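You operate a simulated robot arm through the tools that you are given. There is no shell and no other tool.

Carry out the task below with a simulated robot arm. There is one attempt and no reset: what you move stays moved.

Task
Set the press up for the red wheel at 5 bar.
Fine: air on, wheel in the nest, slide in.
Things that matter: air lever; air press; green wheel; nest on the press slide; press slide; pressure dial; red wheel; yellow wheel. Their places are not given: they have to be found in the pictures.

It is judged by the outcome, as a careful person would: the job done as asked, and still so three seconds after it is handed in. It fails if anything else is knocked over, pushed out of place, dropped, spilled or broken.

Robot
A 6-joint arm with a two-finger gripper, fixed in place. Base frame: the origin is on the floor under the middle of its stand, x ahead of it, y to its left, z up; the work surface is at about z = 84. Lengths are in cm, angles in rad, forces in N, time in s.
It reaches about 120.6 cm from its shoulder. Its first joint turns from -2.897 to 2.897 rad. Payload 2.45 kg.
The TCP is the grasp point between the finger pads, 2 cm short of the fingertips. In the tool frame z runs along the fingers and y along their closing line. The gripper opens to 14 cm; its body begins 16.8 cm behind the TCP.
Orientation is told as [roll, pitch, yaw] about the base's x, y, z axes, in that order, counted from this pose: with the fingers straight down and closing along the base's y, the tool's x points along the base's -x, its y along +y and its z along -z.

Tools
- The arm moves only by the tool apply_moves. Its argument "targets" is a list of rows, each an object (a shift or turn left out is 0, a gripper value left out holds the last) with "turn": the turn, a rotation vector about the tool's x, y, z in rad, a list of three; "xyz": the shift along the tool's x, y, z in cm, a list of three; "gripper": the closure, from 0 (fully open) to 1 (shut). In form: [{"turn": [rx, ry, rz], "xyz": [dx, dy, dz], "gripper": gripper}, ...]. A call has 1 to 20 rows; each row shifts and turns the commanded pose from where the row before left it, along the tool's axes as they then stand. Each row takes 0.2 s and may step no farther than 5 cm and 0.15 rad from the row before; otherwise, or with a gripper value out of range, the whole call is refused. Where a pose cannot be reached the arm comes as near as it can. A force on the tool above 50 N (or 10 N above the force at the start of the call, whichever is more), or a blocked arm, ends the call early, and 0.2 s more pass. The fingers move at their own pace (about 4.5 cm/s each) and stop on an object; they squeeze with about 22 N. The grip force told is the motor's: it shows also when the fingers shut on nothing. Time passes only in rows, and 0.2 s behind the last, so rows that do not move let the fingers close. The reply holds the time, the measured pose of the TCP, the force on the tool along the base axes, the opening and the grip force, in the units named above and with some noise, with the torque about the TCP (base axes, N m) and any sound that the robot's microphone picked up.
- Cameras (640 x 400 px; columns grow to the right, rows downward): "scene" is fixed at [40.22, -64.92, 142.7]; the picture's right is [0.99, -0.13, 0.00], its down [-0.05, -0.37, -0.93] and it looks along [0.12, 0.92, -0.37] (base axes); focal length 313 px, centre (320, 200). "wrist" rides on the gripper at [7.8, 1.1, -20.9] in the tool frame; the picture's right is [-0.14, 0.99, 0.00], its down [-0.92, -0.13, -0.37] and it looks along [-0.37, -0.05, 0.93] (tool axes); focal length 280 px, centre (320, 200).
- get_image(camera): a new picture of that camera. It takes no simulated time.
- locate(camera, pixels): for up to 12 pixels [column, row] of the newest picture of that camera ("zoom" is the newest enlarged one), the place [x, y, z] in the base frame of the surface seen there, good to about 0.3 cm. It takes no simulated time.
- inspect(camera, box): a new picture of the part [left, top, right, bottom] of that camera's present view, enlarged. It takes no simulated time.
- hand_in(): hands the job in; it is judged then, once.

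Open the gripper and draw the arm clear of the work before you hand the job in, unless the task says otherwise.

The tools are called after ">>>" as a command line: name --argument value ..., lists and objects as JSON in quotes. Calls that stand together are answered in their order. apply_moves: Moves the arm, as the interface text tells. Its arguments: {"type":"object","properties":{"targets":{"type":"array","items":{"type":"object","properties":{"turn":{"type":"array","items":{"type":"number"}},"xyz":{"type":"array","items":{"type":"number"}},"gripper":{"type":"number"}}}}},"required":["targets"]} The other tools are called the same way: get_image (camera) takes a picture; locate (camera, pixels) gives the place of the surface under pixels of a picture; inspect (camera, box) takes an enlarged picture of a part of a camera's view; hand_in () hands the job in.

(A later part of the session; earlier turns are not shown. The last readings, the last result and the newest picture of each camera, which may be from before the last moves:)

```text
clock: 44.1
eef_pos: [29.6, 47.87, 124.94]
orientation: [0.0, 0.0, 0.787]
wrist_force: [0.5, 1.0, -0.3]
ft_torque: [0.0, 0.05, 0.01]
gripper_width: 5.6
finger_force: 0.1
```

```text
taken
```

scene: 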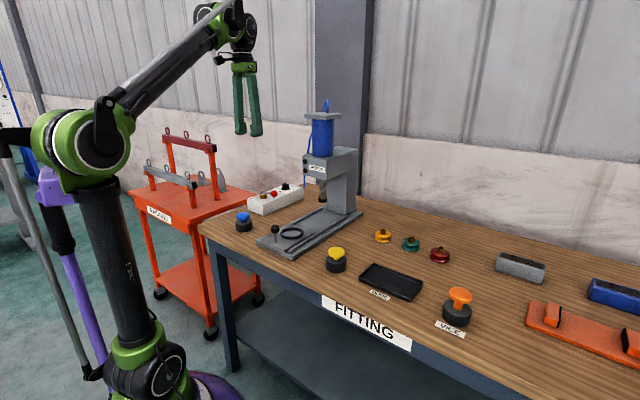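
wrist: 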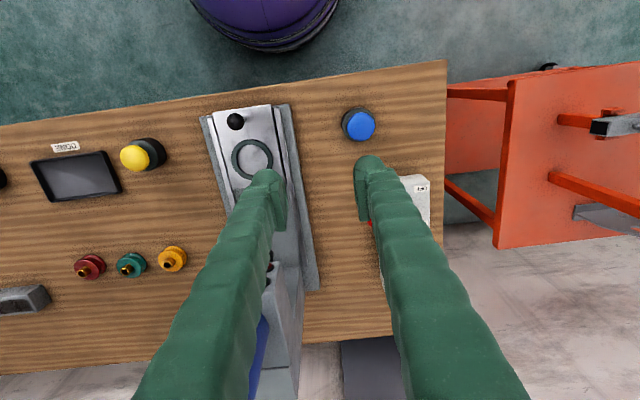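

All is clear. I continue round the front of the slide and on towards the red wheel.

>>> apply_moves --targets '[{"xyz": [0.71, -4.6, 0]}, {"xyz": [0.71, -4.6, 0]}, {"xyz": [0.71, -4.6, 0]}, {"xyz": [0.71, -4.6, 0]}, {"xyz": [0.71, -4.6, 0]}, {"xyz": [0.71, -4.6, 0]}, {"xyz": [0.71, -4.6, 0]}, {"xyz": [0.71, -4.6, 0]}, {"xyz": [-3.3, -3.3, 0]}, {"xyz": [-3.3, -3.3, 0]}, {"xyz": [-3.3, -3.3, 0]}, {"xyz": [-3.3, -3.3, 1]}, {"xyz": [-3.3, -3.3, 2]}, {"xyz": [-3.3, -3.3, 3]}, {"xyz": [-1, -1, 3]}, {}]'

>>> get_image --camera "wrist"

```text
refused: row 13 steps farther than a row can; nothing moved
```

```text
taken
```

wrist: 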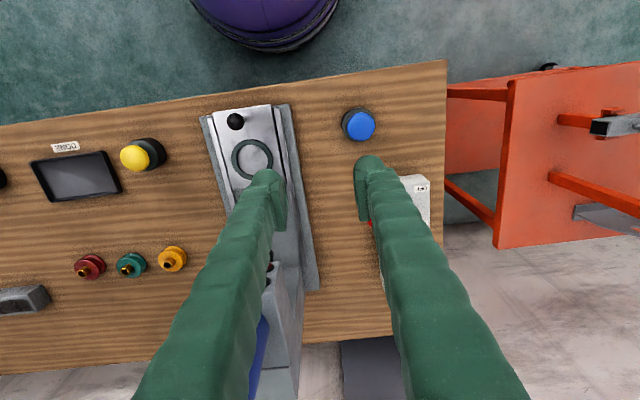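

The call was refused for one row's step being over 5 cm; nothing moved. I repeat it with level steps and descend separately.

>>> apply_moves --targets '[{"xyz": [0.71, -4.6, 0]}, {"xyz": [0.71, -4.6, 0]}, {"xyz": [0.71, -4.6, 0]}, {"xyz": [0.71, -4.6, 0]}, {"xyz": [0.71, -4.6, 0]}, {"xyz": [0.71, -4.6, 0]}, {"xyz": [0.71, -4.6, 0]}, {"xyz": [0.71, -4.6, 0]}, {"xyz": [-3.3, -3.3, 0]}, {"xyz": [-3.3, -3.3, 0]}, {"xyz": [-3.3, -3.3, 0]}, {"xyz": [-3.3, -3.3, 0]}, {"xyz": [-3.3, -3.3, 0]}, {"xyz": [-3.3, -3.3, 0]}, {"xyz": [0, 0, 4]}, {"xyz": [0, 0, 4]}, {}]'

>>> get_image --camera "wrist"

```text
clock: 47.7
eef_pos: [79.81, 18.06, 117.23]
orientation: [0.001, -0.002, 0.786]
wrist_force: [0.4, -1.1, -0.2]
ft_torque: [0.0, 0.01, 0.03]
gripper_width: 5.58
finger_force: 0.1
```

```text
taken
```

wrist: 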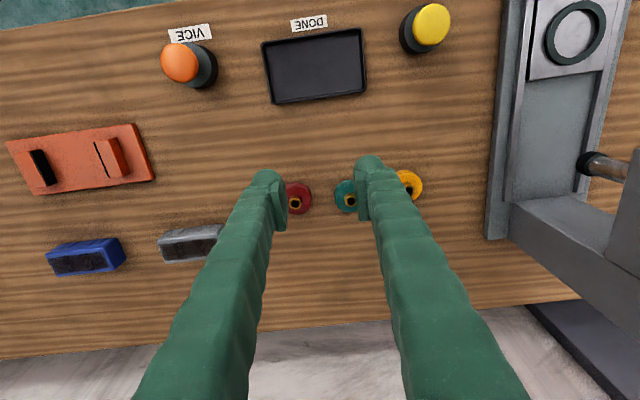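

The red wheel is at wrist (297,198). I enlarge and measure it.

>>> inspect --camera "wrist" --box '[270, 170, 370, 230]'

>>> locate --camera "wrist" --pixels '[[296, 203], [300, 190], [305, 208], [292, 212], [348, 202], [408, 190], [573, 33], [315, 198]]'

```text
6.40 times, centred on (320, 200) of wrist
```

zoom: 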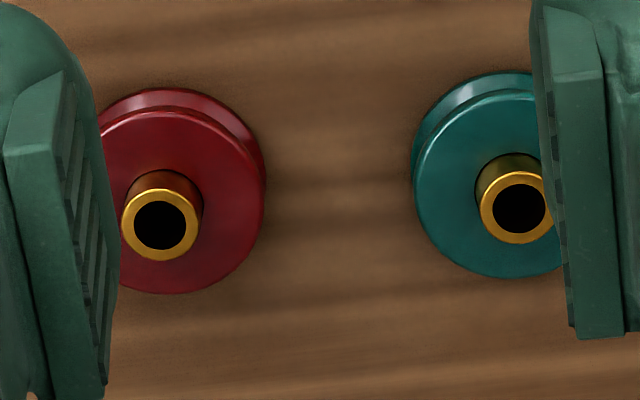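

```text
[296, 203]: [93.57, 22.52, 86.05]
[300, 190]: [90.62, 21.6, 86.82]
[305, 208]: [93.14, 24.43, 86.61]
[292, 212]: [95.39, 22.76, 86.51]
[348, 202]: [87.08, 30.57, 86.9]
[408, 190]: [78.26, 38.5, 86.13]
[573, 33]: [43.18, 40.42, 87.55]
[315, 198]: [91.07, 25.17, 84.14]
```

The red wheel's flange is around (93, 22.4) with its top near z=86.7. I move over it at height ~103 for an accurate look at the boss.

>>> apply_moves --targets '[{"xyz": [-3.08, -1.58, 3.0]}, {"xyz": [-3.08, -1.58, 3.0]}, {"xyz": [-3.08, -1.58, 3.0]}, {"xyz": [-3.08, -1.58, 3.0]}, {"xyz": [0, 0, 2]}, {}]'

>>> get_image --camera "wrist"

>>> inspect --camera "wrist" --box '[280, 130, 370, 200]'

```text
clock: 49.1
eef_pos: [92.86, 22.15, 103.05]
orientation: [0.0, -0.003, 0.785]
wrist_force: [-0.5, -0.5, 0.0]
ft_torque: [-0.01, 0.01, 0.0]
gripper_width: 5.61
finger_force: 0.0
```

```text
taken
```

wrist: 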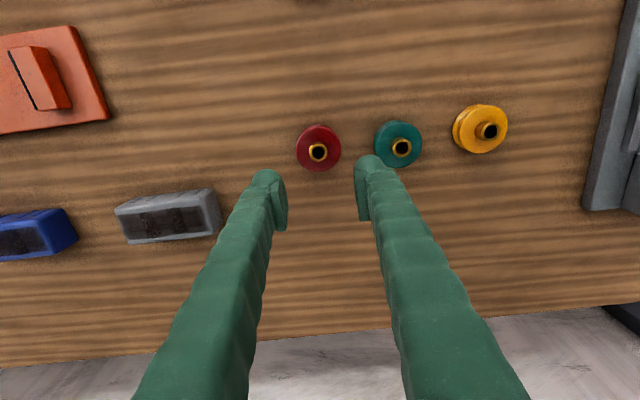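

```text
5.71 times, centred on (325, 165) of wrist
```

zoom: 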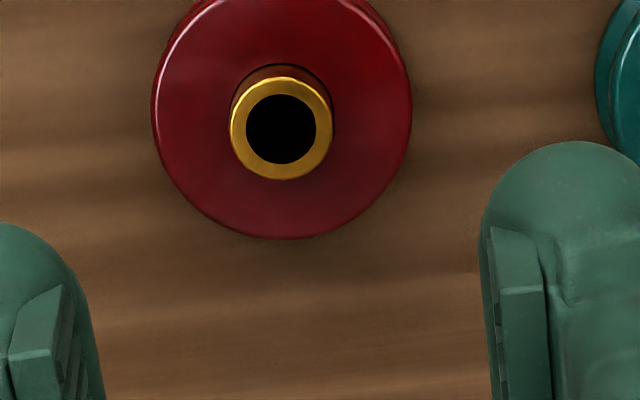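

The boss top is at zoom (281,128), about 2.2 cm across, flange about 6 cm. I measure the boss and flange precisely.

>>> locate --camera "zoom" --pixels '[[238, 128], [325, 128], [281, 84], [281, 173], [281, 210], [180, 110], [385, 110], [281, 30], [281, 234], [158, 110], [407, 110], [281, 128]]'

>>> inspect --camera "scene" --box '[415, 235, 465, 275]'

```text
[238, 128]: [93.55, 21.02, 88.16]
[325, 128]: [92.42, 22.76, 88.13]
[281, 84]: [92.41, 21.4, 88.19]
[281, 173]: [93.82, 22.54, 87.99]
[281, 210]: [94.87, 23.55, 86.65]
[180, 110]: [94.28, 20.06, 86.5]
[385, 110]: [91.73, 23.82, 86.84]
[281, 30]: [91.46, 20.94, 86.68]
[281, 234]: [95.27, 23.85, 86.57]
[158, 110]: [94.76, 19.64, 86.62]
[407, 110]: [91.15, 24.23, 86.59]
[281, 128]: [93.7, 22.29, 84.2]
```

```text
10.00 times, centred on (440, 255) of scene
```

zoom: 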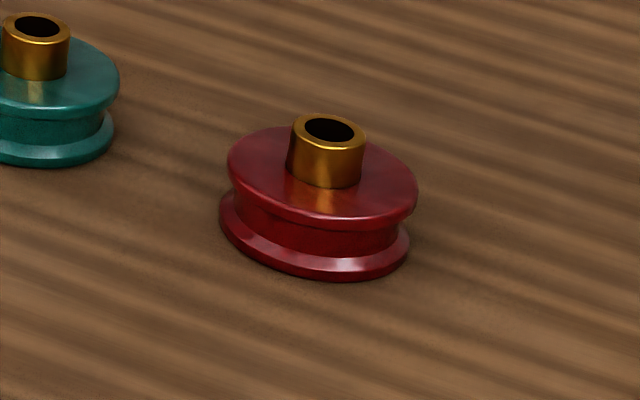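

The boss is centred at (93.05, 21.93), top z=88.15, flange top 86.6. I correct the hand and lower to z≈92, just above the boss, and look again.

>>> apply_moves --targets '[{"xyz": [0.12, -0.24, 3]}, {"xyz": [0, 0, 4]}, {"xyz": [0, 0, 3]}, {"xyz": [0, 0, 1]}, {}]'

>>> inspect --camera "wrist" --box '[270, 140, 370, 220]'

```text
clock: 50.3
eef_pos: [93.08, 22.05, 91.95]
orientation: [0.001, -0.001, 0.785]
wrist_force: [0.3, -0.6, 0.4]
ft_torque: [0.01, 0.02, 0.03]
gripper_width: 5.6
finger_force: 0.0
```

```text
5.00 times, centred on (320, 180) of wrist
```

zoom: 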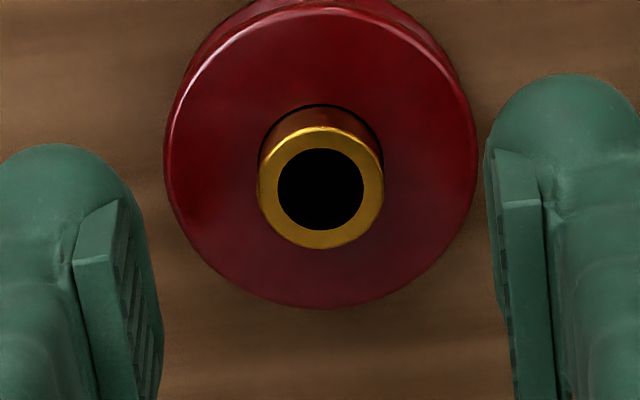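

The boss at zoom (321,187) is centred across the fingers; along tool x it lies about 0.2 cm off, which I correct while lowering to z≈88.9, then close gently.

>>> apply_moves --targets '[{"xyz": [0.2, 0, 1.5]}, {"xyz": [0, 0, 1.0]}, {"xyz": [0, 0, 0.5]}, {}]'

>>> inspect --camera "wrist" --box '[270, 150, 370, 230]'

```text
clock: 51.3
eef_pos: [93.03, 21.91, 88.95]
orientation: [0.001, -0.001, 0.784]
wrist_force: [-1.0, -0.4, 0.0]
ft_torque: [-0.01, -0.01, 0.0]
gripper_width: 5.6
finger_force: 0.1
```

```text
5.00 times, centred on (320, 190) of wrist
```

zoom: 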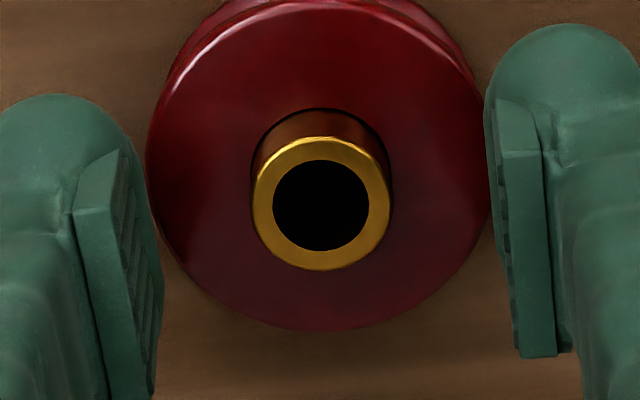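

The boss is now centred at zoom (321,204), just where the grasp axis should be. I close the fingers on it.

>>> apply_moves --targets '[{"gripper": 1.0}, {}, {}, {}, {}]'

>>> get_image --camera "wrist"

```text
clock: 52.5
eef_pos: [92.93, 22.08, 88.94]
orientation: [0.0, 0.0, 0.785]
wrist_force: [-2.4, 1.4, 0.0]
ft_torque: [-0.04, 0.02, 0.03]
gripper_width: 2.24
finger_force: 22.0
```

```text
taken
```

wrist: 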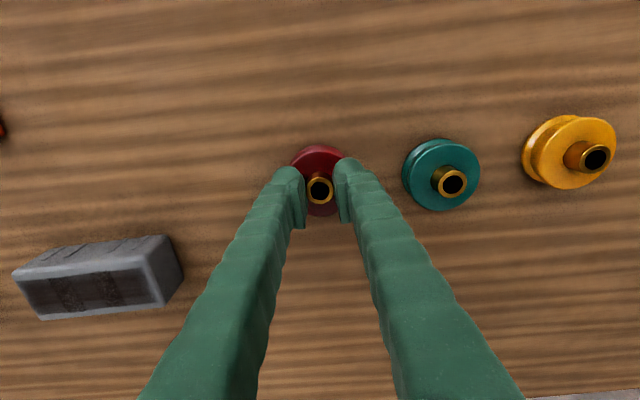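

The fingers hold the boss at 2.24 cm with 22 N. I lift straight up slowly and check the hold.

>>> apply_moves --targets '[{"xyz": [0, 0, -1]}, {"xyz": [0, 0, -2]}, {"xyz": [0, 0, -3]}, {"xyz": [0, 0, -4]}, {"xyz": [0, 0, -4]}, {"xyz": [0, 0, -4]}, {}]'

>>> get_image --camera "wrist"

>>> get_image --camera "scene"

```text
clock: 54.1
eef_pos: [92.81, 22.06, 106.97]
orientation: [-0.002, -0.003, 0.785]
wrist_force: [0.2, -0.2, -5.7]
ft_torque: [0.0, 0.02, 0.03]
gripper_width: 2.27
finger_force: 22.1
```

```text
taken
```

wrist: 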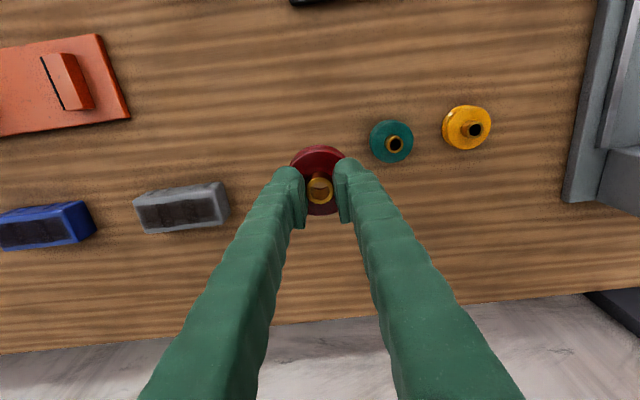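

```text
taken
```

scene: 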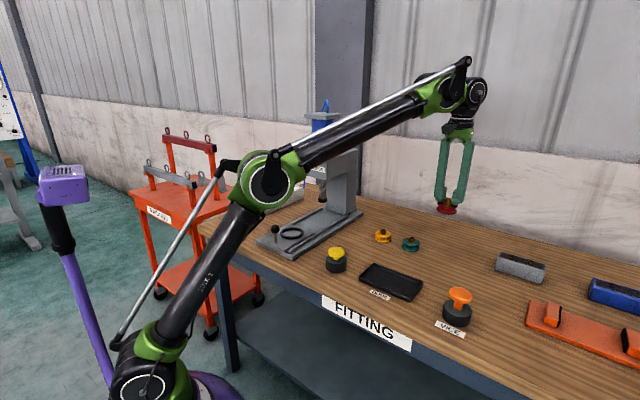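

The red wheel is held (5.7 N), green and yellow undisturbed. I raise a little and carry it level back toward the front of the slide.

>>> apply_moves --targets '[{"xyz": [0.5, 0.5, -2]}, {"xyz": [1.2, 1.4, -2]}, {"xyz": [2.2, 2.5, 0]}, {"xyz": [2.6, 2.95, 0]}, {"xyz": [2.6, 2.95, 0]}, {"xyz": [2.6, 2.95, 0]}, {"xyz": [2.6, 2.95, 0]}, {"xyz": [2.6, 2.95, 0]}, {"xyz": [2.6, 2.95, 0]}, {"xyz": [2.6, 2.95, 0]}, {"xyz": [2.6, 2.95, 0]}, {"xyz": [2.6, 2.95, 0]}, {"xyz": [2.2, 2.5, 0]}, {"xyz": [1.5, 1.5, 0]}, {"xyz": [0.8, 0.8, 0]}, {}]'

>>> get_image --camera "wrist"

```text
clock: 57.5
eef_pos: [45.1, 24.62, 110.88]
orientation: [0.0, -0.002, 0.786]
wrist_force: [0.7, 0.6, -5.6]
ft_torque: [-0.02, -0.01, 0.02]
gripper_width: 2.24
finger_force: 21.2
```

```text
taken
```

wrist: 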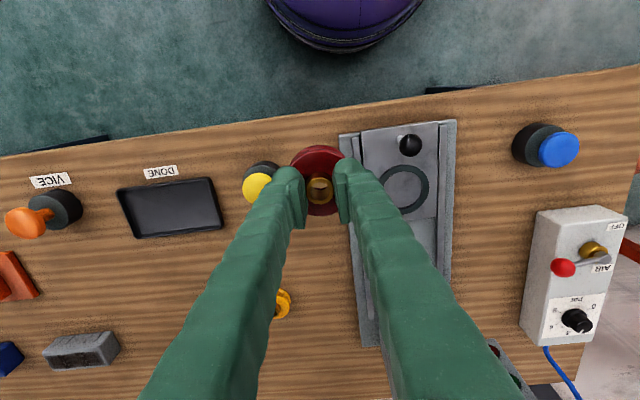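

The nest ring is in view at (404,188) and the knob at (410,145). I enlarge to fix the ring's centre and size.

>>> inspect --camera "wrist" --box '[350, 120, 470, 230]'

```text
3.64 times, centred on (410, 175) of wrist
```

zoom: 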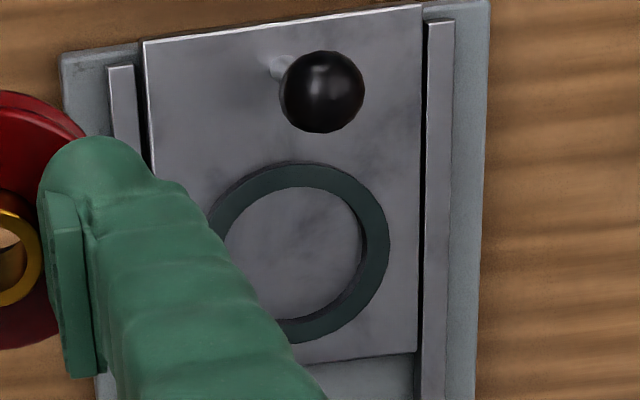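

The finger hides part of the ring. I shift 6 cm sideways (tool -y) to see all of it.

>>> apply_moves --targets '[{"xyz": [0, -3, 0]}, {"xyz": [0, -3, 0]}, {}]'

>>> inspect --camera "wrist" --box '[375, 115, 505, 240]'

```text
clock: 58.3
eef_pos: [49.29, 20.34, 110.83]
orientation: [0.001, -0.001, 0.784]
wrist_force: [-0.7, -1.0, -5.6]
ft_torque: [0.01, 0.05, 0.01]
gripper_width: 2.27
finger_force: 22.4
```

```text
3.20 times, centred on (440, 178) of wrist
```

zoom: 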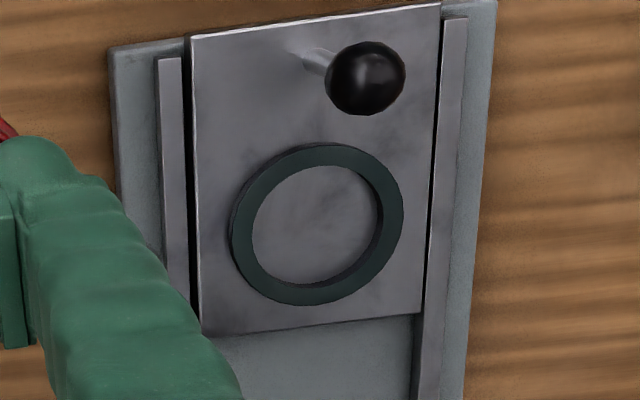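

Now the whole ring shows, centre about zoom (317,225). I measure points around its rim and on the plate.

>>> locate --camera "zoom" --pixels '[[241, 235], [392, 212], [325, 154], [308, 295], [262, 180], [372, 272], [368, 165], [262, 284], [317, 225], [365, 78], [212, 300], [430, 120]]'

>>> locate --camera "zoom" --pixels '[[232, 235], [402, 212], [325, 145], [308, 304], [253, 235], [380, 212], [325, 167], [308, 284], [190, 38], [440, 5], [203, 332], [418, 310]]'

```text
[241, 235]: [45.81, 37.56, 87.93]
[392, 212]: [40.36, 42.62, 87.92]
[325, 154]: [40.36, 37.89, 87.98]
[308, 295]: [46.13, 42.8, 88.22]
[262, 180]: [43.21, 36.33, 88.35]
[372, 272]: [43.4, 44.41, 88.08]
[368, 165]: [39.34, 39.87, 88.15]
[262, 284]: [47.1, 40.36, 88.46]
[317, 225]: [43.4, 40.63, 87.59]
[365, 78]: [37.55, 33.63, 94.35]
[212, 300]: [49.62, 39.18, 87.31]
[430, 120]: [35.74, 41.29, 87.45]
```

```text
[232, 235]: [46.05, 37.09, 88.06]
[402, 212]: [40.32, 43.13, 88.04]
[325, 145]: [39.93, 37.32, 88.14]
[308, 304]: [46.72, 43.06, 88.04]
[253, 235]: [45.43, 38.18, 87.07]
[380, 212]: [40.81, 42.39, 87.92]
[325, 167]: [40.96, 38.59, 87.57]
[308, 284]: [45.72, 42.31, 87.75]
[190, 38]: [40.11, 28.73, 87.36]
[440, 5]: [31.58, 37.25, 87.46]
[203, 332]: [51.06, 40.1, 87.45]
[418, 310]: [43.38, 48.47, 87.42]
```

The ring's centre comes out at (43.2, 40.2), inner diameter about 6.4 cm versus wheel about 6.1, ring top z≈88.05, plate 87.45. I check how the wheel sits in the fingers before moving over.

>>> inspect --camera "wrist" --box '[270, 140, 370, 220]'

>>> inspect --camera "scene" --box '[250, 150, 350, 250]'

```text
5.00 times, centred on (320, 180) of wrist
```

zoom: 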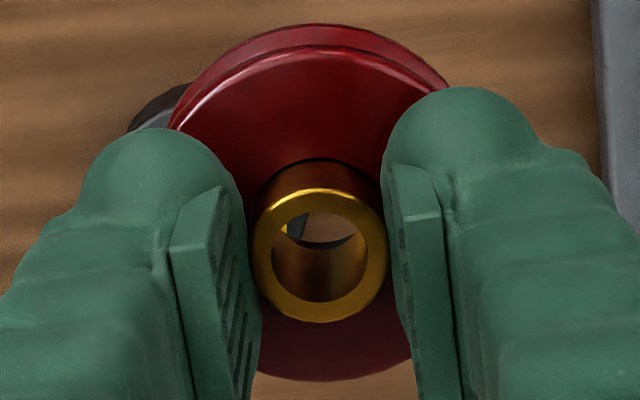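

```text
4.00 times, centred on (300, 200) of scene
```

zoom: 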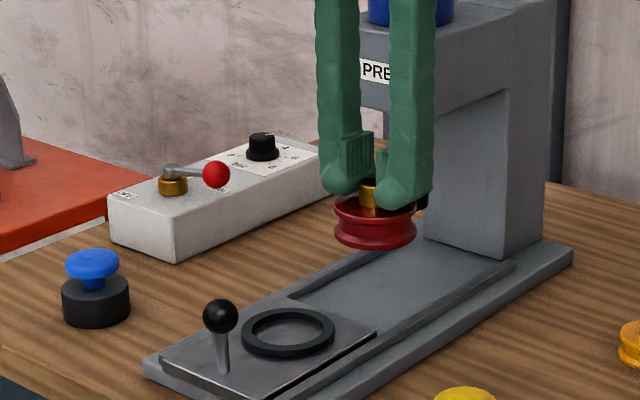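

The wheel hangs level with its boss centred at the grasp point (zoom (321,255)). I move it over the nest at (43.2, 40.2) and lower to about 3 cm above the ring.

>>> apply_moves --targets '[{"xyz": [-1.63, 3.06, 0]}, {"xyz": [-1.63, 3.06, 0]}, {"xyz": [-1.63, 3.06, 0]}, {"xyz": [-1.63, 3.06, 0]}, {"xyz": [-1.63, 3.06, 0]}, {"xyz": [-1.63, 3.06, 0]}, {}, {"xyz": [0, 0, 4]}, {"xyz": [0, 0, 4]}, {"xyz": [0, 0, 3]}, {"xyz": [0, 0, 1.5]}, {}]'

>>> get_image --camera "wrist"

>>> inspect --camera "scene" --box '[260, 190, 330, 250]'

```text
clock: 60.9
eef_pos: [43.35, 40.43, 98.48]
orientation: [0.0, -0.003, 0.786]
wrist_force: [0.2, 0.2, -5.1]
ft_torque: [-0.04, 0.02, -0.02]
gripper_width: 2.26
finger_force: 22.2
```

```text
taken
```

wrist: 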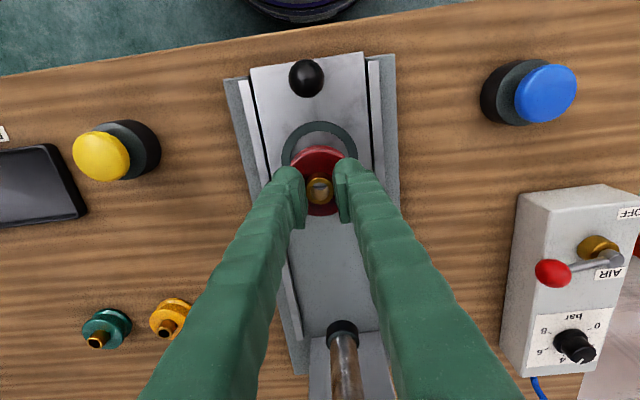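

```text
6.67 times, centred on (295, 220) of scene
```

zoom: 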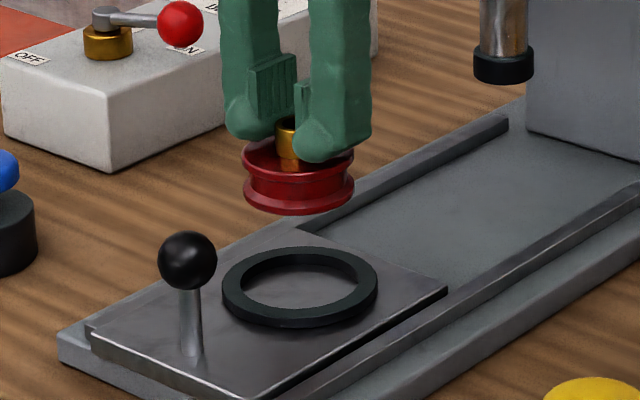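

The wheel is over the nest, ring visible behind it at (318,130). I lower to just above the ring (wheel bottom ≈ 88.7) and compare wheel and ring.

>>> apply_moves --targets '[{"xyz": [0, 0, 2]}, {"xyz": [0, 0, 1.8]}, {"xyz": [0, 0, 1.1]}, {}]'

>>> inspect --camera "scene" --box '[265, 205, 320, 250]'

>>> inspect --camera "wrist" --box '[260, 110, 380, 230]'

```text
clock: 61.9
eef_pos: [43.22, 40.39, 93.53]
orientation: [0.0, 0.0, 0.787]
wrist_force: [0.3, 0.2, -6.3]
ft_torque: [-0.01, -0.04, -0.01]
gripper_width: 2.25
finger_force: 22.1
```

```text
8.89 times, centred on (292, 228) of scene
```

zoom: 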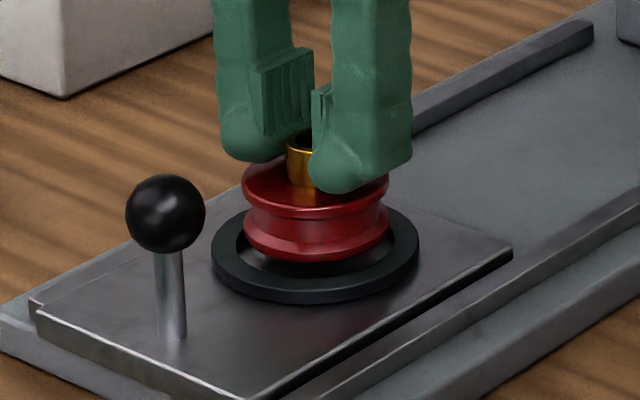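

```text
3.33 times, centred on (320, 170) of wrist
```

zoom: 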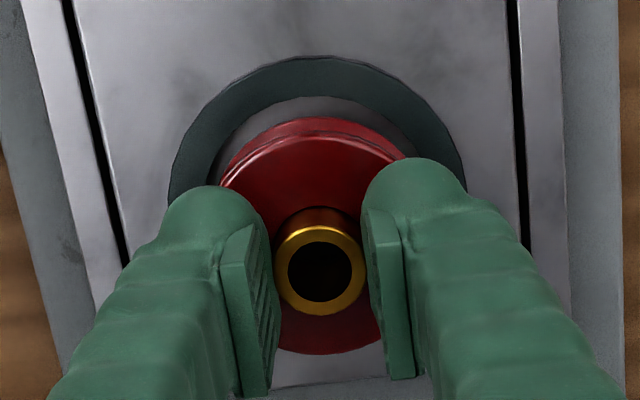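

Scene zoom shows the wheel (243–390) centred in the ring (211–419) sideways. I enlarge more on both cameras to judge the remaining offset.

>>> inspect --camera "scene" --box '[279, 214, 307, 234]'

>>> inspect --camera "wrist" --box '[290, 120, 350, 160]'

```text
16.00 times, centred on (293, 224) of scene
```

zoom: 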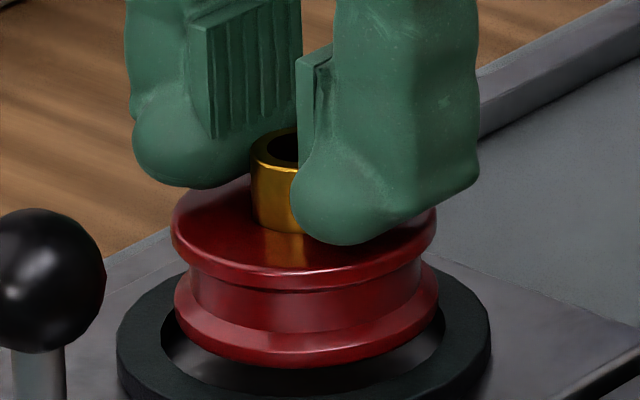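

```text
10.00 times, centred on (320, 140) of wrist
```

zoom: 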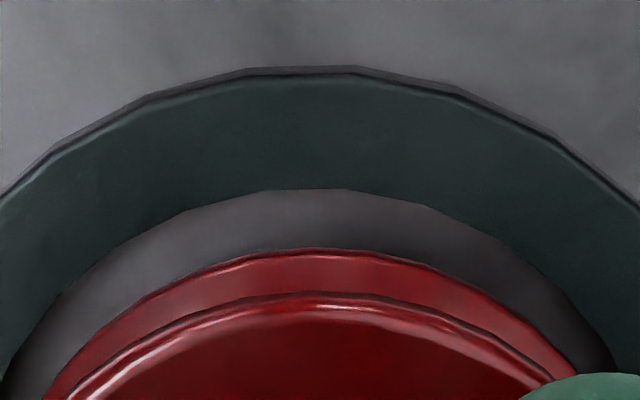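

The ring centre is about 0.17 cm towards the knob (tool +x) from the wheel, with clearance of about ±0.26 cm. I shift that and lower 0.6 cm, checking the force.

>>> apply_moves --targets '[{"xyz": [0.17, 0, 0]}, {"xyz": [0, 0, 0.3]}, {"xyz": [0, 0, 0.3]}, {}]'

>>> inspect --camera "scene" --box '[279, 216, 307, 236]'

>>> inspect --camera "wrist" --box '[290, 120, 350, 160]'

```text
clock: 62.9
eef_pos: [43.27, 40.37, 93.01]
orientation: [0.0, -0.001, 0.785]
wrist_force: [-0.8, 0.7, -6.1]
ft_torque: [0.01, -0.02, -0.01]
gripper_width: 2.25
finger_force: 21.6
```

```text
16.00 times, centred on (293, 226) of scene
```

zoom: 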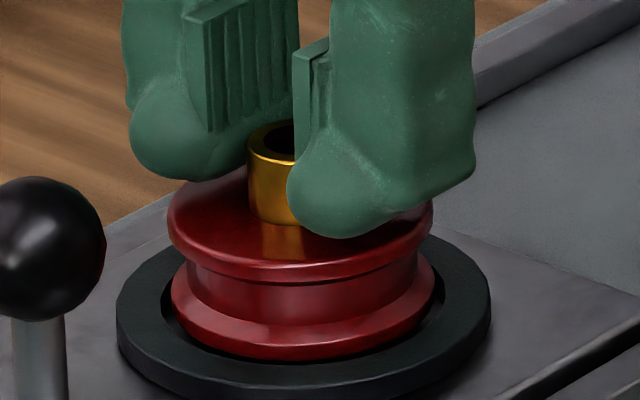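

```text
10.00 times, centred on (320, 140) of wrist
```

zoom: 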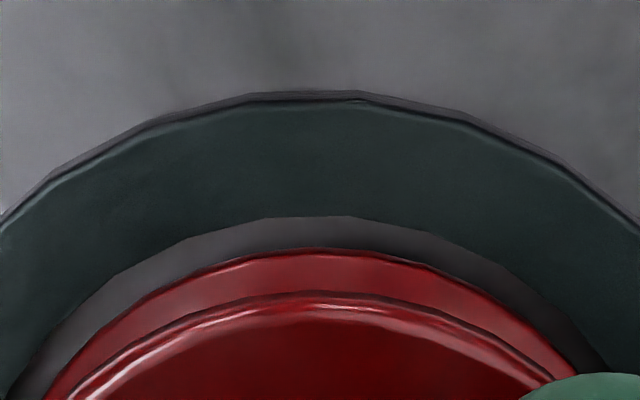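

Now the wheel is centred in the ring on both views, gaps even (about 0.25 cm). I lower slowly to seat it, watching the force.

>>> apply_moves --targets '[{"xyz": [0, 0, 0.2]}, {"xyz": [0, 0, 0.2]}, {}]'

>>> inspect --camera "scene" --box '[279, 216, 307, 236]'

```text
clock: 63.7
eef_pos: [43.06, 40.36, 92.54]
orientation: [-0.001, -0.002, 0.786]
wrist_force: [-0.8, -0.3, -5.5]
ft_torque: [0.0, 0.0, -0.04]
gripper_width: 2.26
finger_force: 22.3
```

```text
16.00 times, centred on (293, 226) of scene
```

zoom: 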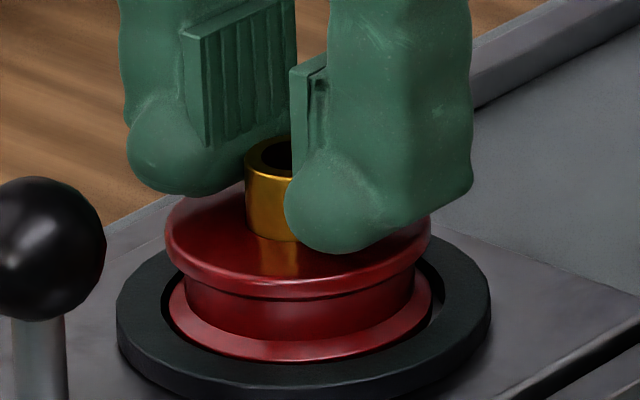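

The wheel is entering the ring freely (force still just its weight). I continue the last few millimetres.

>>> apply_moves --targets '[{"xyz": [-0.04, 0, 0.12]}, {"xyz": [0, 0, 0.1]}, {}]'

```text
clock: 64.5
eef_pos: [43.19, 40.24, 92.34]
orientation: [-0.001, -0.002, 0.786]
wrist_force: [-1.8, 0.5, -0.2]
ft_torque: [0.01, 0.04, 0.01]
gripper_width: 2.24
finger_force: 22.0
```

The vertical force has gone to zero at z≈92.3, just the height expected for the wheel resting on the plate. I check the picture before releasing.

>>> inspect --camera "scene" --box '[279, 216, 307, 236]'

>>> inspect --camera "wrist" --box '[270, 110, 370, 220]'

```text
16.00 times, centred on (293, 226) of scene
```

zoom: 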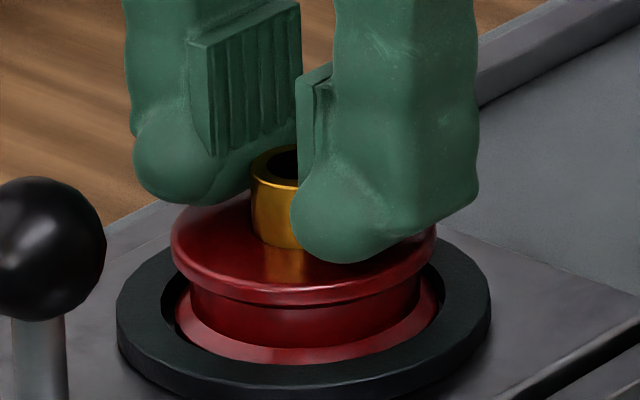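

```text
3.64 times, centred on (320, 165) of wrist
```

zoom: 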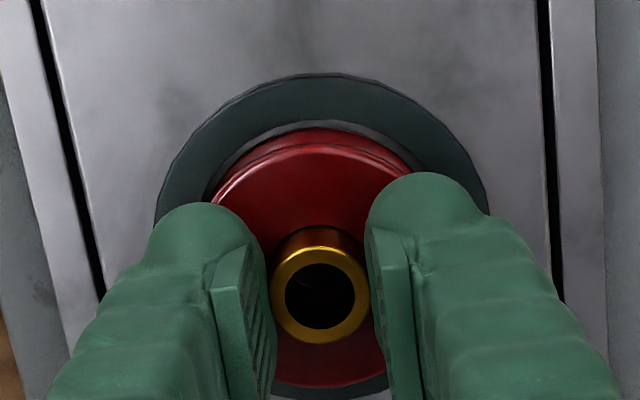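

The wheel sits inside the ring. I open the fingers and rise straight up.

>>> apply_moves --targets '[{"gripper": 0.6}, {}, {}, {"xyz": [0, 0, -1]}, {"xyz": [0, 0, -2]}, {"xyz": [0, 0, -3]}, {"xyz": [0, 0, -3]}, {"xyz": [0, 0, -3]}, {}]'

>>> get_image --camera "wrist"

>>> inspect --camera "scene" --box '[250, 170, 340, 250]'

```text
clock: 66.5
eef_pos: [43.23, 40.27, 104.46]
orientation: [0.0, -0.001, 0.786]
wrist_force: [0.4, 1.1, 1.1]
ft_torque: [-0.02, -0.02, 0.05]
gripper_width: 5.59
finger_force: 0.1
```

```text
taken
```

wrist: 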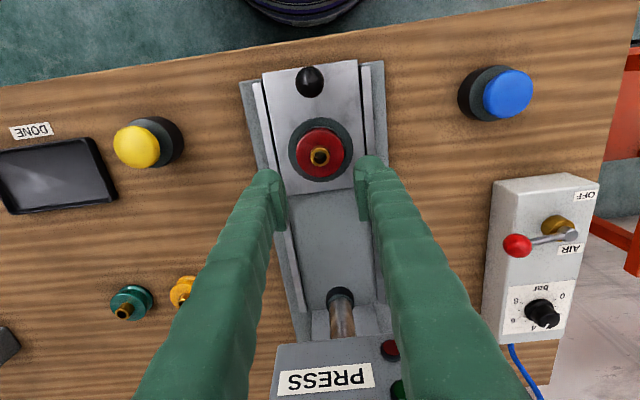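

```text
5.00 times, centred on (295, 210) of scene
```

zoom: 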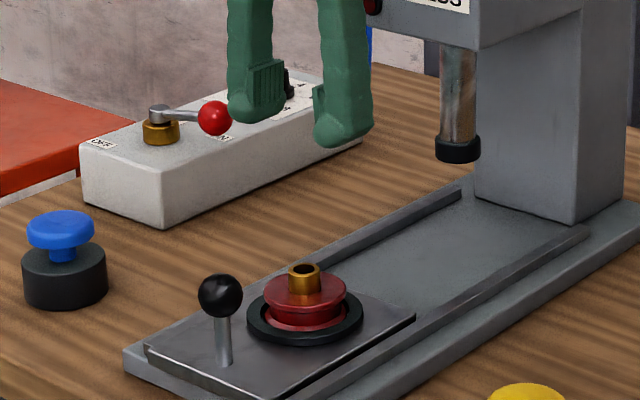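

The red wheel sits in the nest at (320,150) with air lever and dial unchanged. Next the slide: I enlarge the knob at (310,81) to plan the push.

>>> inspect --camera "wrist" --box '[240, 45, 400, 145]'

>>> inspect --camera "scene" --box '[255, 205, 325, 262]'

>>> locate --camera "wrist" --pixels '[[310, 81], [300, 81], [320, 81], [310, 70], [310, 92], [265, 74], [356, 62], [340, 292], [345, 318], [330, 330], [313, 318], [392, 350]]'

```text
4.00 times, centred on (320, 95) of wrist
```

zoom: 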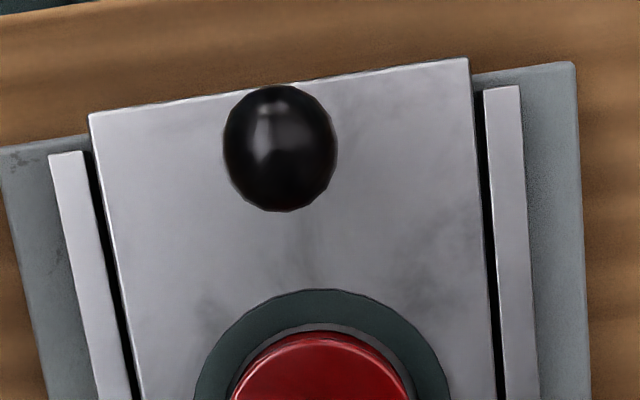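

```text
7.02 times, centred on (290, 234) of scene
```

zoom: 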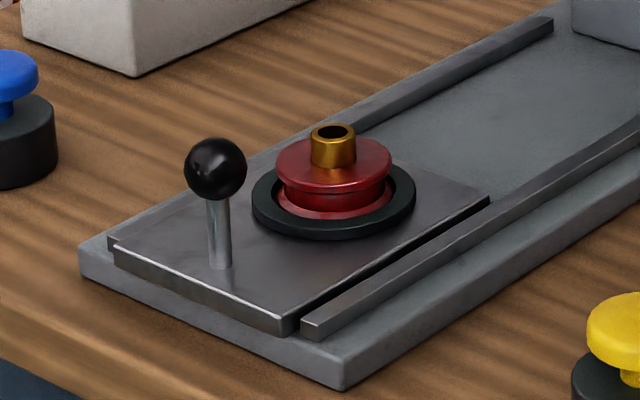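

```text
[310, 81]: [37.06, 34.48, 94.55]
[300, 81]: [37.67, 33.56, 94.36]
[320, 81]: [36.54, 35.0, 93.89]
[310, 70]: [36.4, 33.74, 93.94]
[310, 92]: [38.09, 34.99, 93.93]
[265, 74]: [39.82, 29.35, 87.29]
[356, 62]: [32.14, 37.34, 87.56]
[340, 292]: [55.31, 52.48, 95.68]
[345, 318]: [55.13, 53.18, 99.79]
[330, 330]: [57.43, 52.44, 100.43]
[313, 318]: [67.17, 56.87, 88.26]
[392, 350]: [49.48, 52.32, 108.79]
```

The knob ball (Ø3 cm) is centred near (37.2, 34.3, 93), on the slide's centreline; the ram axis is near (56.2, 53.3), so about 18 cm of travel. I move in front of the knob, narrow the fingers to 1.4 cm so the ball nestles between them, and lean the hand back 0.3 rad for clearance from the press head.

>>> apply_moves --targets '[{"xyz": [4.33, 0, 0], "gripper": 0.9}, {"xyz": [4.33, 0, 0]}, {"xyz": [4.33, 0, 0]}, {"turn": [0, -0.15, 0]}, {"turn": [0, -0.15, 0]}, {}, {}]'

>>> get_image --camera "wrist"

>>> get_image --camera "scene"

```text
clock: 68.1
eef_pos: [34.1, 31.01, 104.53]
orientation: [-0.001, -0.301, 0.784]
wrist_force: [-1.0, 0.2, 0.2]
ft_torque: [0.0, -0.01, -0.04]
gripper_width: 1.4
finger_force: 0.2
```

```text
taken
```

wrist: 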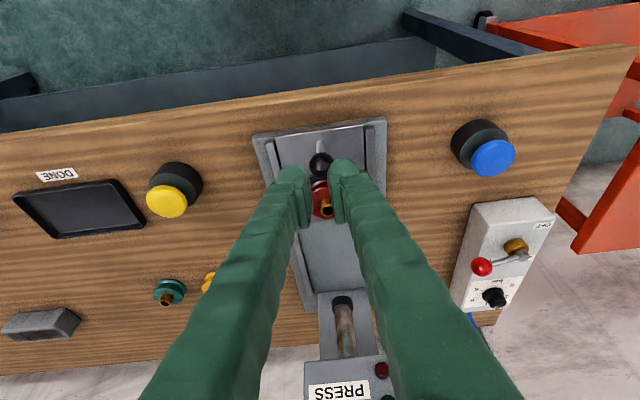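

```text
taken
```

scene: 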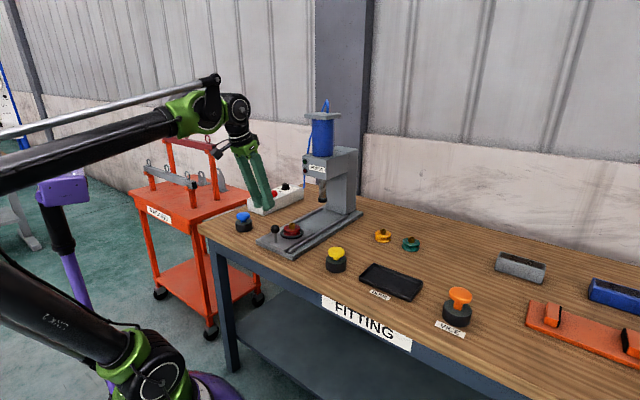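

The hand leans back and stands in front of the knob. I lower it vertically to z≈92.5.

>>> apply_moves --targets '[{"xyz": [1.18, 0, 3.82]}, {"xyz": [1.18, 0, 3.82]}, {"xyz": [0.74, 0, 2.39]}, {"xyz": [0.44, 0, 1.43]}, {}]'

>>> get_image --camera "wrist"

>>> inspect --camera "scene" --box '[240, 190, 330, 262]'

```text
clock: 69.3
eef_pos: [33.96, 31.1, 92.17]
orientation: [0.0, -0.302, 0.785]
wrist_force: [0.3, 0.3, 0.3]
ft_torque: [0.01, 0.02, -0.04]
gripper_width: 1.39
finger_force: 0.0
```

```text
taken
```

wrist: 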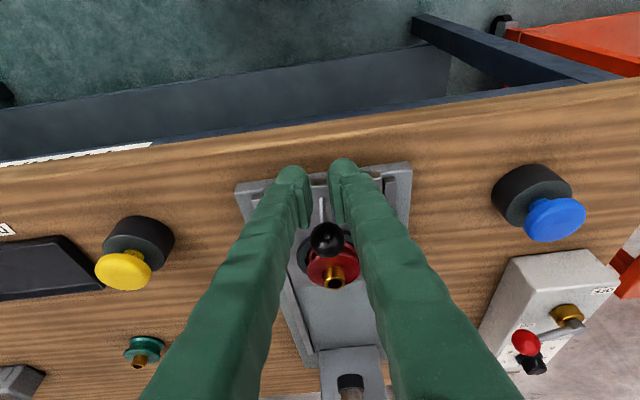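

```text
5.56 times, centred on (285, 226) of scene
```

zoom: 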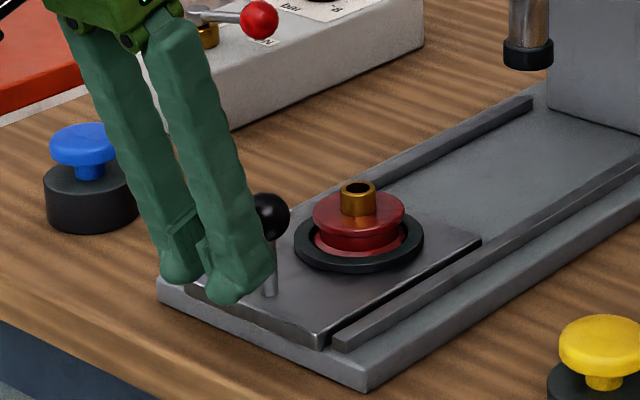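

The fingers stand in front of the knob, the ball (328,238) lined up with the gap. I advance 2 cm along the slide to make contact.

>>> apply_moves --targets '[{"xyz": [-0.7, 0, 0.217]}, {"xyz": [-0.7, 0, 0.217]}, {"xyz": [-0.5, 0, 0.155]}, {}]'

>>> inspect --camera "scene" --box '[240, 190, 330, 262]'

```text
clock: 70.3
eef_pos: [35.48, 32.47, 92.18]
orientation: [0.0, -0.301, 0.786]
wrist_force: [-0.3, -0.6, -0.3]
ft_torque: [0.0, -0.03, 0.01]
gripper_width: 1.41
finger_force: 0.1
```

```text
5.56 times, centred on (285, 226) of scene
```

zoom: 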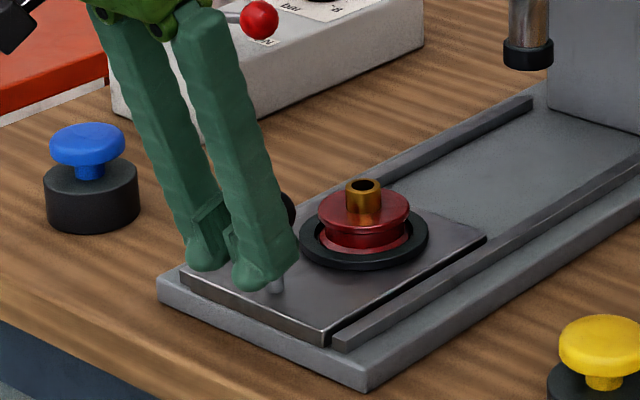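

The slide has started to move (plate corner from (481,241) to (486,238)) with almost no force. I keep pushing steadily 8 cm.

>>> apply_moves --targets '[{"xyz": [-0.6, 0, 0.186]}, {"xyz": [-0.8, 0, 0.248]}, {"xyz": [-0.9, 0, 0.279]}, {"xyz": [-0.9, 0, 0.279]}, {"xyz": [-0.9, 0, 0.279]}, {"xyz": [-0.9, 0, 0.279]}, {"xyz": [-0.9, 0, 0.279]}, {"xyz": [-0.9, 0, 0.279]}, {"xyz": [-0.5, 0, 0.155]}, {}]'

>>> get_image --camera "scene"

>>> get_image --camera "wrist"

```text
clock: 72.5
eef_pos: [40.78, 37.91, 92.23]
orientation: [-0.001, -0.3, 0.786]
wrist_force: [-0.9, -0.8, -0.5]
ft_torque: [-0.02, 0.03, 0.01]
gripper_width: 1.43
finger_force: 0.5
```

```text
taken
```

scene: 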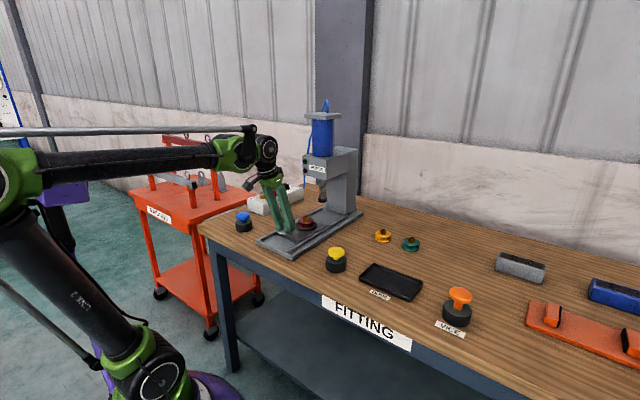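

```text
taken
```

wrist: 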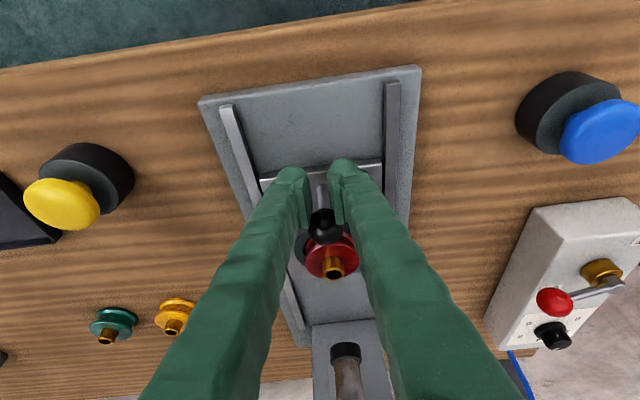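

The slide moves smoothly with the wheel riding in its nest. I push 6 cm more, then check clearance to the press head.

>>> apply_moves --targets '[{"xyz": [-0.6, 0, 0.186]}, {"xyz": [-0.8, 0, 0.248]}, {"xyz": [-0.9, 0, 0.279]}, {"xyz": [-0.9, 0, 0.279]}, {"xyz": [-0.9, 0, 0.279]}, {"xyz": [-0.9, 0, 0.279]}, {"xyz": [-0.5, 0, 0.155]}, {}]'

>>> inspect --camera "scene" --box '[240, 110, 370, 262]'

>>> get_image --camera "wrist"

```text
clock: 74.3
eef_pos: [44.87, 41.97, 92.29]
orientation: [0.0, -0.301, 0.784]
wrist_force: [-0.3, -0.4, -0.6]
ft_torque: [0.01, 0.02, 0.04]
gripper_width: 1.42
finger_force: 0.2
```

```text
2.63 times, centred on (305, 186) of scene
```

zoom: 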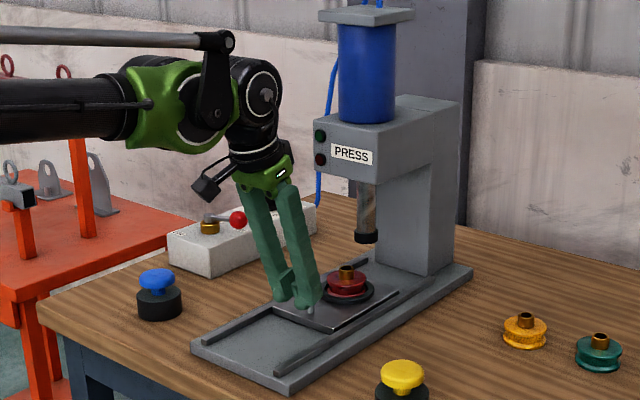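

```text
taken
```

wrist: 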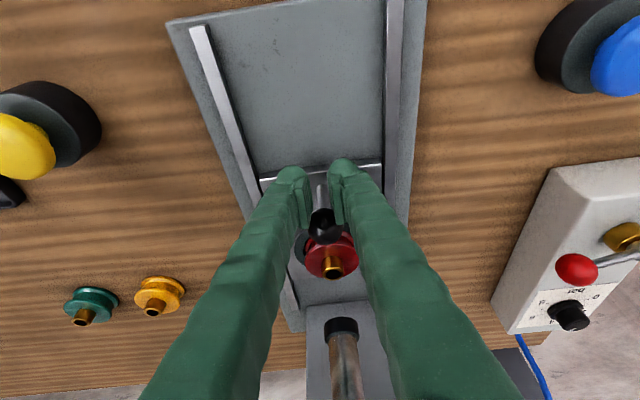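

The hand keeps about 10 cm from the press head and the wheel is about 5 cm short of the ram. I push 4 cm more, slowly, watching for the end stop.

>>> apply_moves --targets '[{"xyz": [-0.57, 0, 0.177]}, {"xyz": [-0.57, 0, 0.177]}, {"xyz": [-0.57, 0, 0.177]}, {"xyz": [-0.57, 0, 0.177]}, {"xyz": [-0.57, 0, 0.177]}, {"xyz": [-0.57, 0, 0.177]}, {"xyz": [-0.4, 0, 0.124]}, {}]'

>>> inspect --camera "scene" --box '[255, 130, 370, 250]'

```text
clock: 76.1
eef_pos: [47.84, 44.82, 92.15]
orientation: [0.001, -0.301, 0.785]
wrist_force: [-1.7, 0.5, -1.5]
ft_torque: [-0.02, 0.02, 0.02]
gripper_width: 1.54
finger_force: 0.7
```

```text
3.33 times, centred on (312, 190) of scene
```

zoom: 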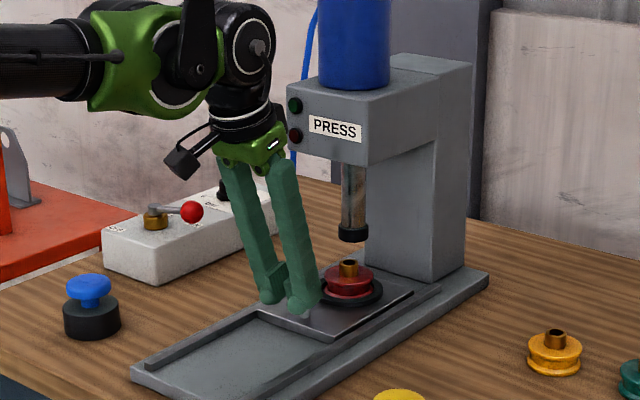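

The wheel's boss (349,267) is nearly under the ram (353,235), maybe 0.7 cm to go. I continue in 0.2–0.3 cm steps until the stop is felt.

>>> apply_moves --targets '[{"xyz": [-0.29, 0, 0.089]}, {"xyz": [-0.29, 0, 0.089]}, {"xyz": [-0.19, 0, 0.059]}, {}]'

>>> inspect --camera "scene" --box '[290, 170, 350, 240]'

```text
clock: 77.1
eef_pos: [48.39, 45.48, 92.2]
orientation: [0.0, -0.303, 0.784]
wrist_force: [-0.8, -0.7, 0.8]
ft_torque: [0.03, -0.01, -0.02]
gripper_width: 1.39
finger_force: 0.1
```

```text
5.71 times, centred on (320, 205) of scene
```

zoom: 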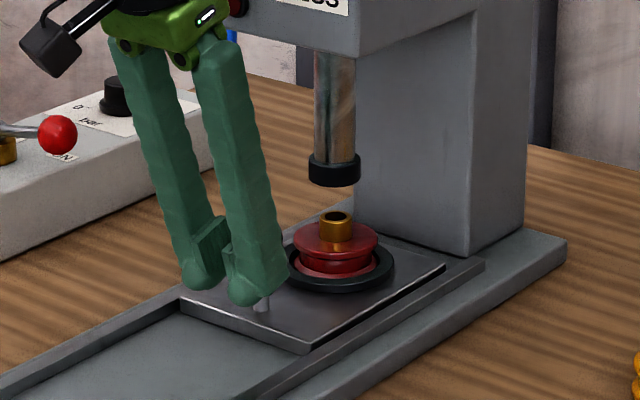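

Boss (336,218) now lines up below the ram (335,170), but no stop has been felt yet. I push in tiny steps to find whether the end stop is right here.

>>> apply_moves --targets '[{"xyz": [-0.14, 0, 0.044]}, {"xyz": [-0.14, 0, 0.044]}, {}]'

>>> inspect --camera "scene" --box '[290, 170, 350, 240]'

```text
clock: 77.9
eef_pos: [48.45, 45.63, 92.12]
orientation: [-0.001, -0.301, 0.785]
wrist_force: [-1.2, -1.0, -0.3]
ft_torque: [0.0, -0.06, 0.02]
gripper_width: 1.41
finger_force: 0.9
```

```text
5.71 times, centred on (320, 205) of scene
```

zoom: 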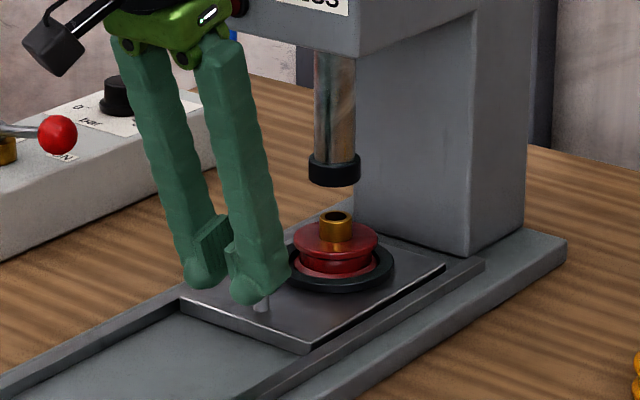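

The plate did not move this time while the fingers advanced, so either the slide had run ahead to its stop or contact is just being regained. I push slightly more and watch both force and plate.

>>> apply_moves --targets '[{"xyz": [-0.19, 0, 0.059]}, {"xyz": [-0.19, 0, 0.059]}, {}]'

>>> inspect --camera "scene" --box '[290, 170, 350, 240]'

```text
clock: 78.7
eef_pos: [48.71, 45.77, 92.27]
orientation: [0.002, -0.299, 0.787]
wrist_force: [-26.8, -13.2, -8.3]
ft_torque: [0.15, -0.01, 0.41]
gripper_width: 1.85
finger_force: 22.5
```

```text
5.71 times, centred on (320, 205) of scene
```

zoom: 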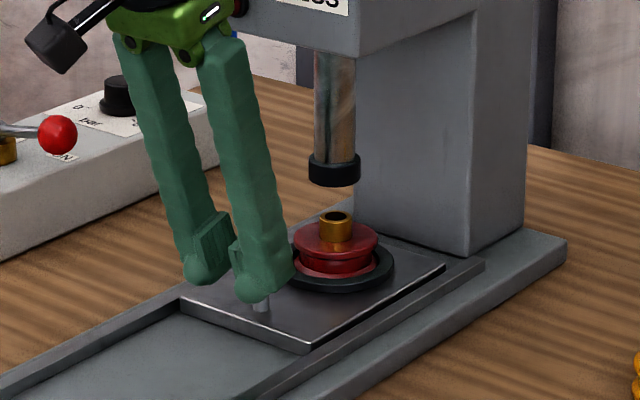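

Force jumped to 30 N with the plate unmoved: the slide is at its end stop with the wheel under the ram. I back off gently along the slide and check it stays in.

>>> apply_moves --targets '[{"xyz": [0.19, 0, -0.059]}, {"xyz": [0.19, 0, -0.059]}, {"xyz": [0.48, 0, -0.148]}, {"xyz": [0.95, 0, -0.295]}, {}]'

>>> inspect --camera "scene" --box '[290, 170, 350, 240]'

```text
clock: 79.9
eef_pos: [47.5, 44.5, 92.41]
orientation: [-0.001, -0.303, 0.787]
wrist_force: [-0.2, -0.6, 0.2]
ft_torque: [0.0, 0.0, 0.0]
gripper_width: 1.42
finger_force: 0.0
```

```text
5.71 times, centred on (320, 205) of scene
```

zoom: 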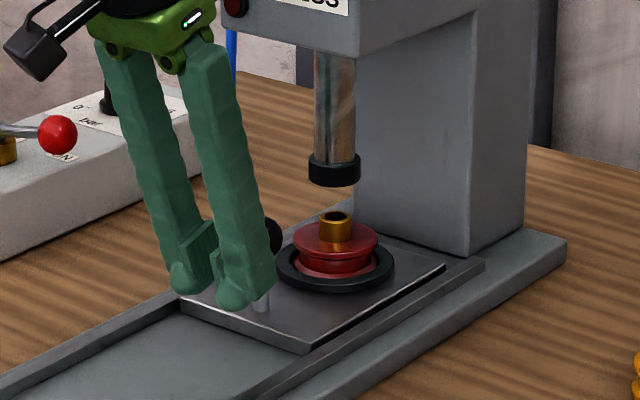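

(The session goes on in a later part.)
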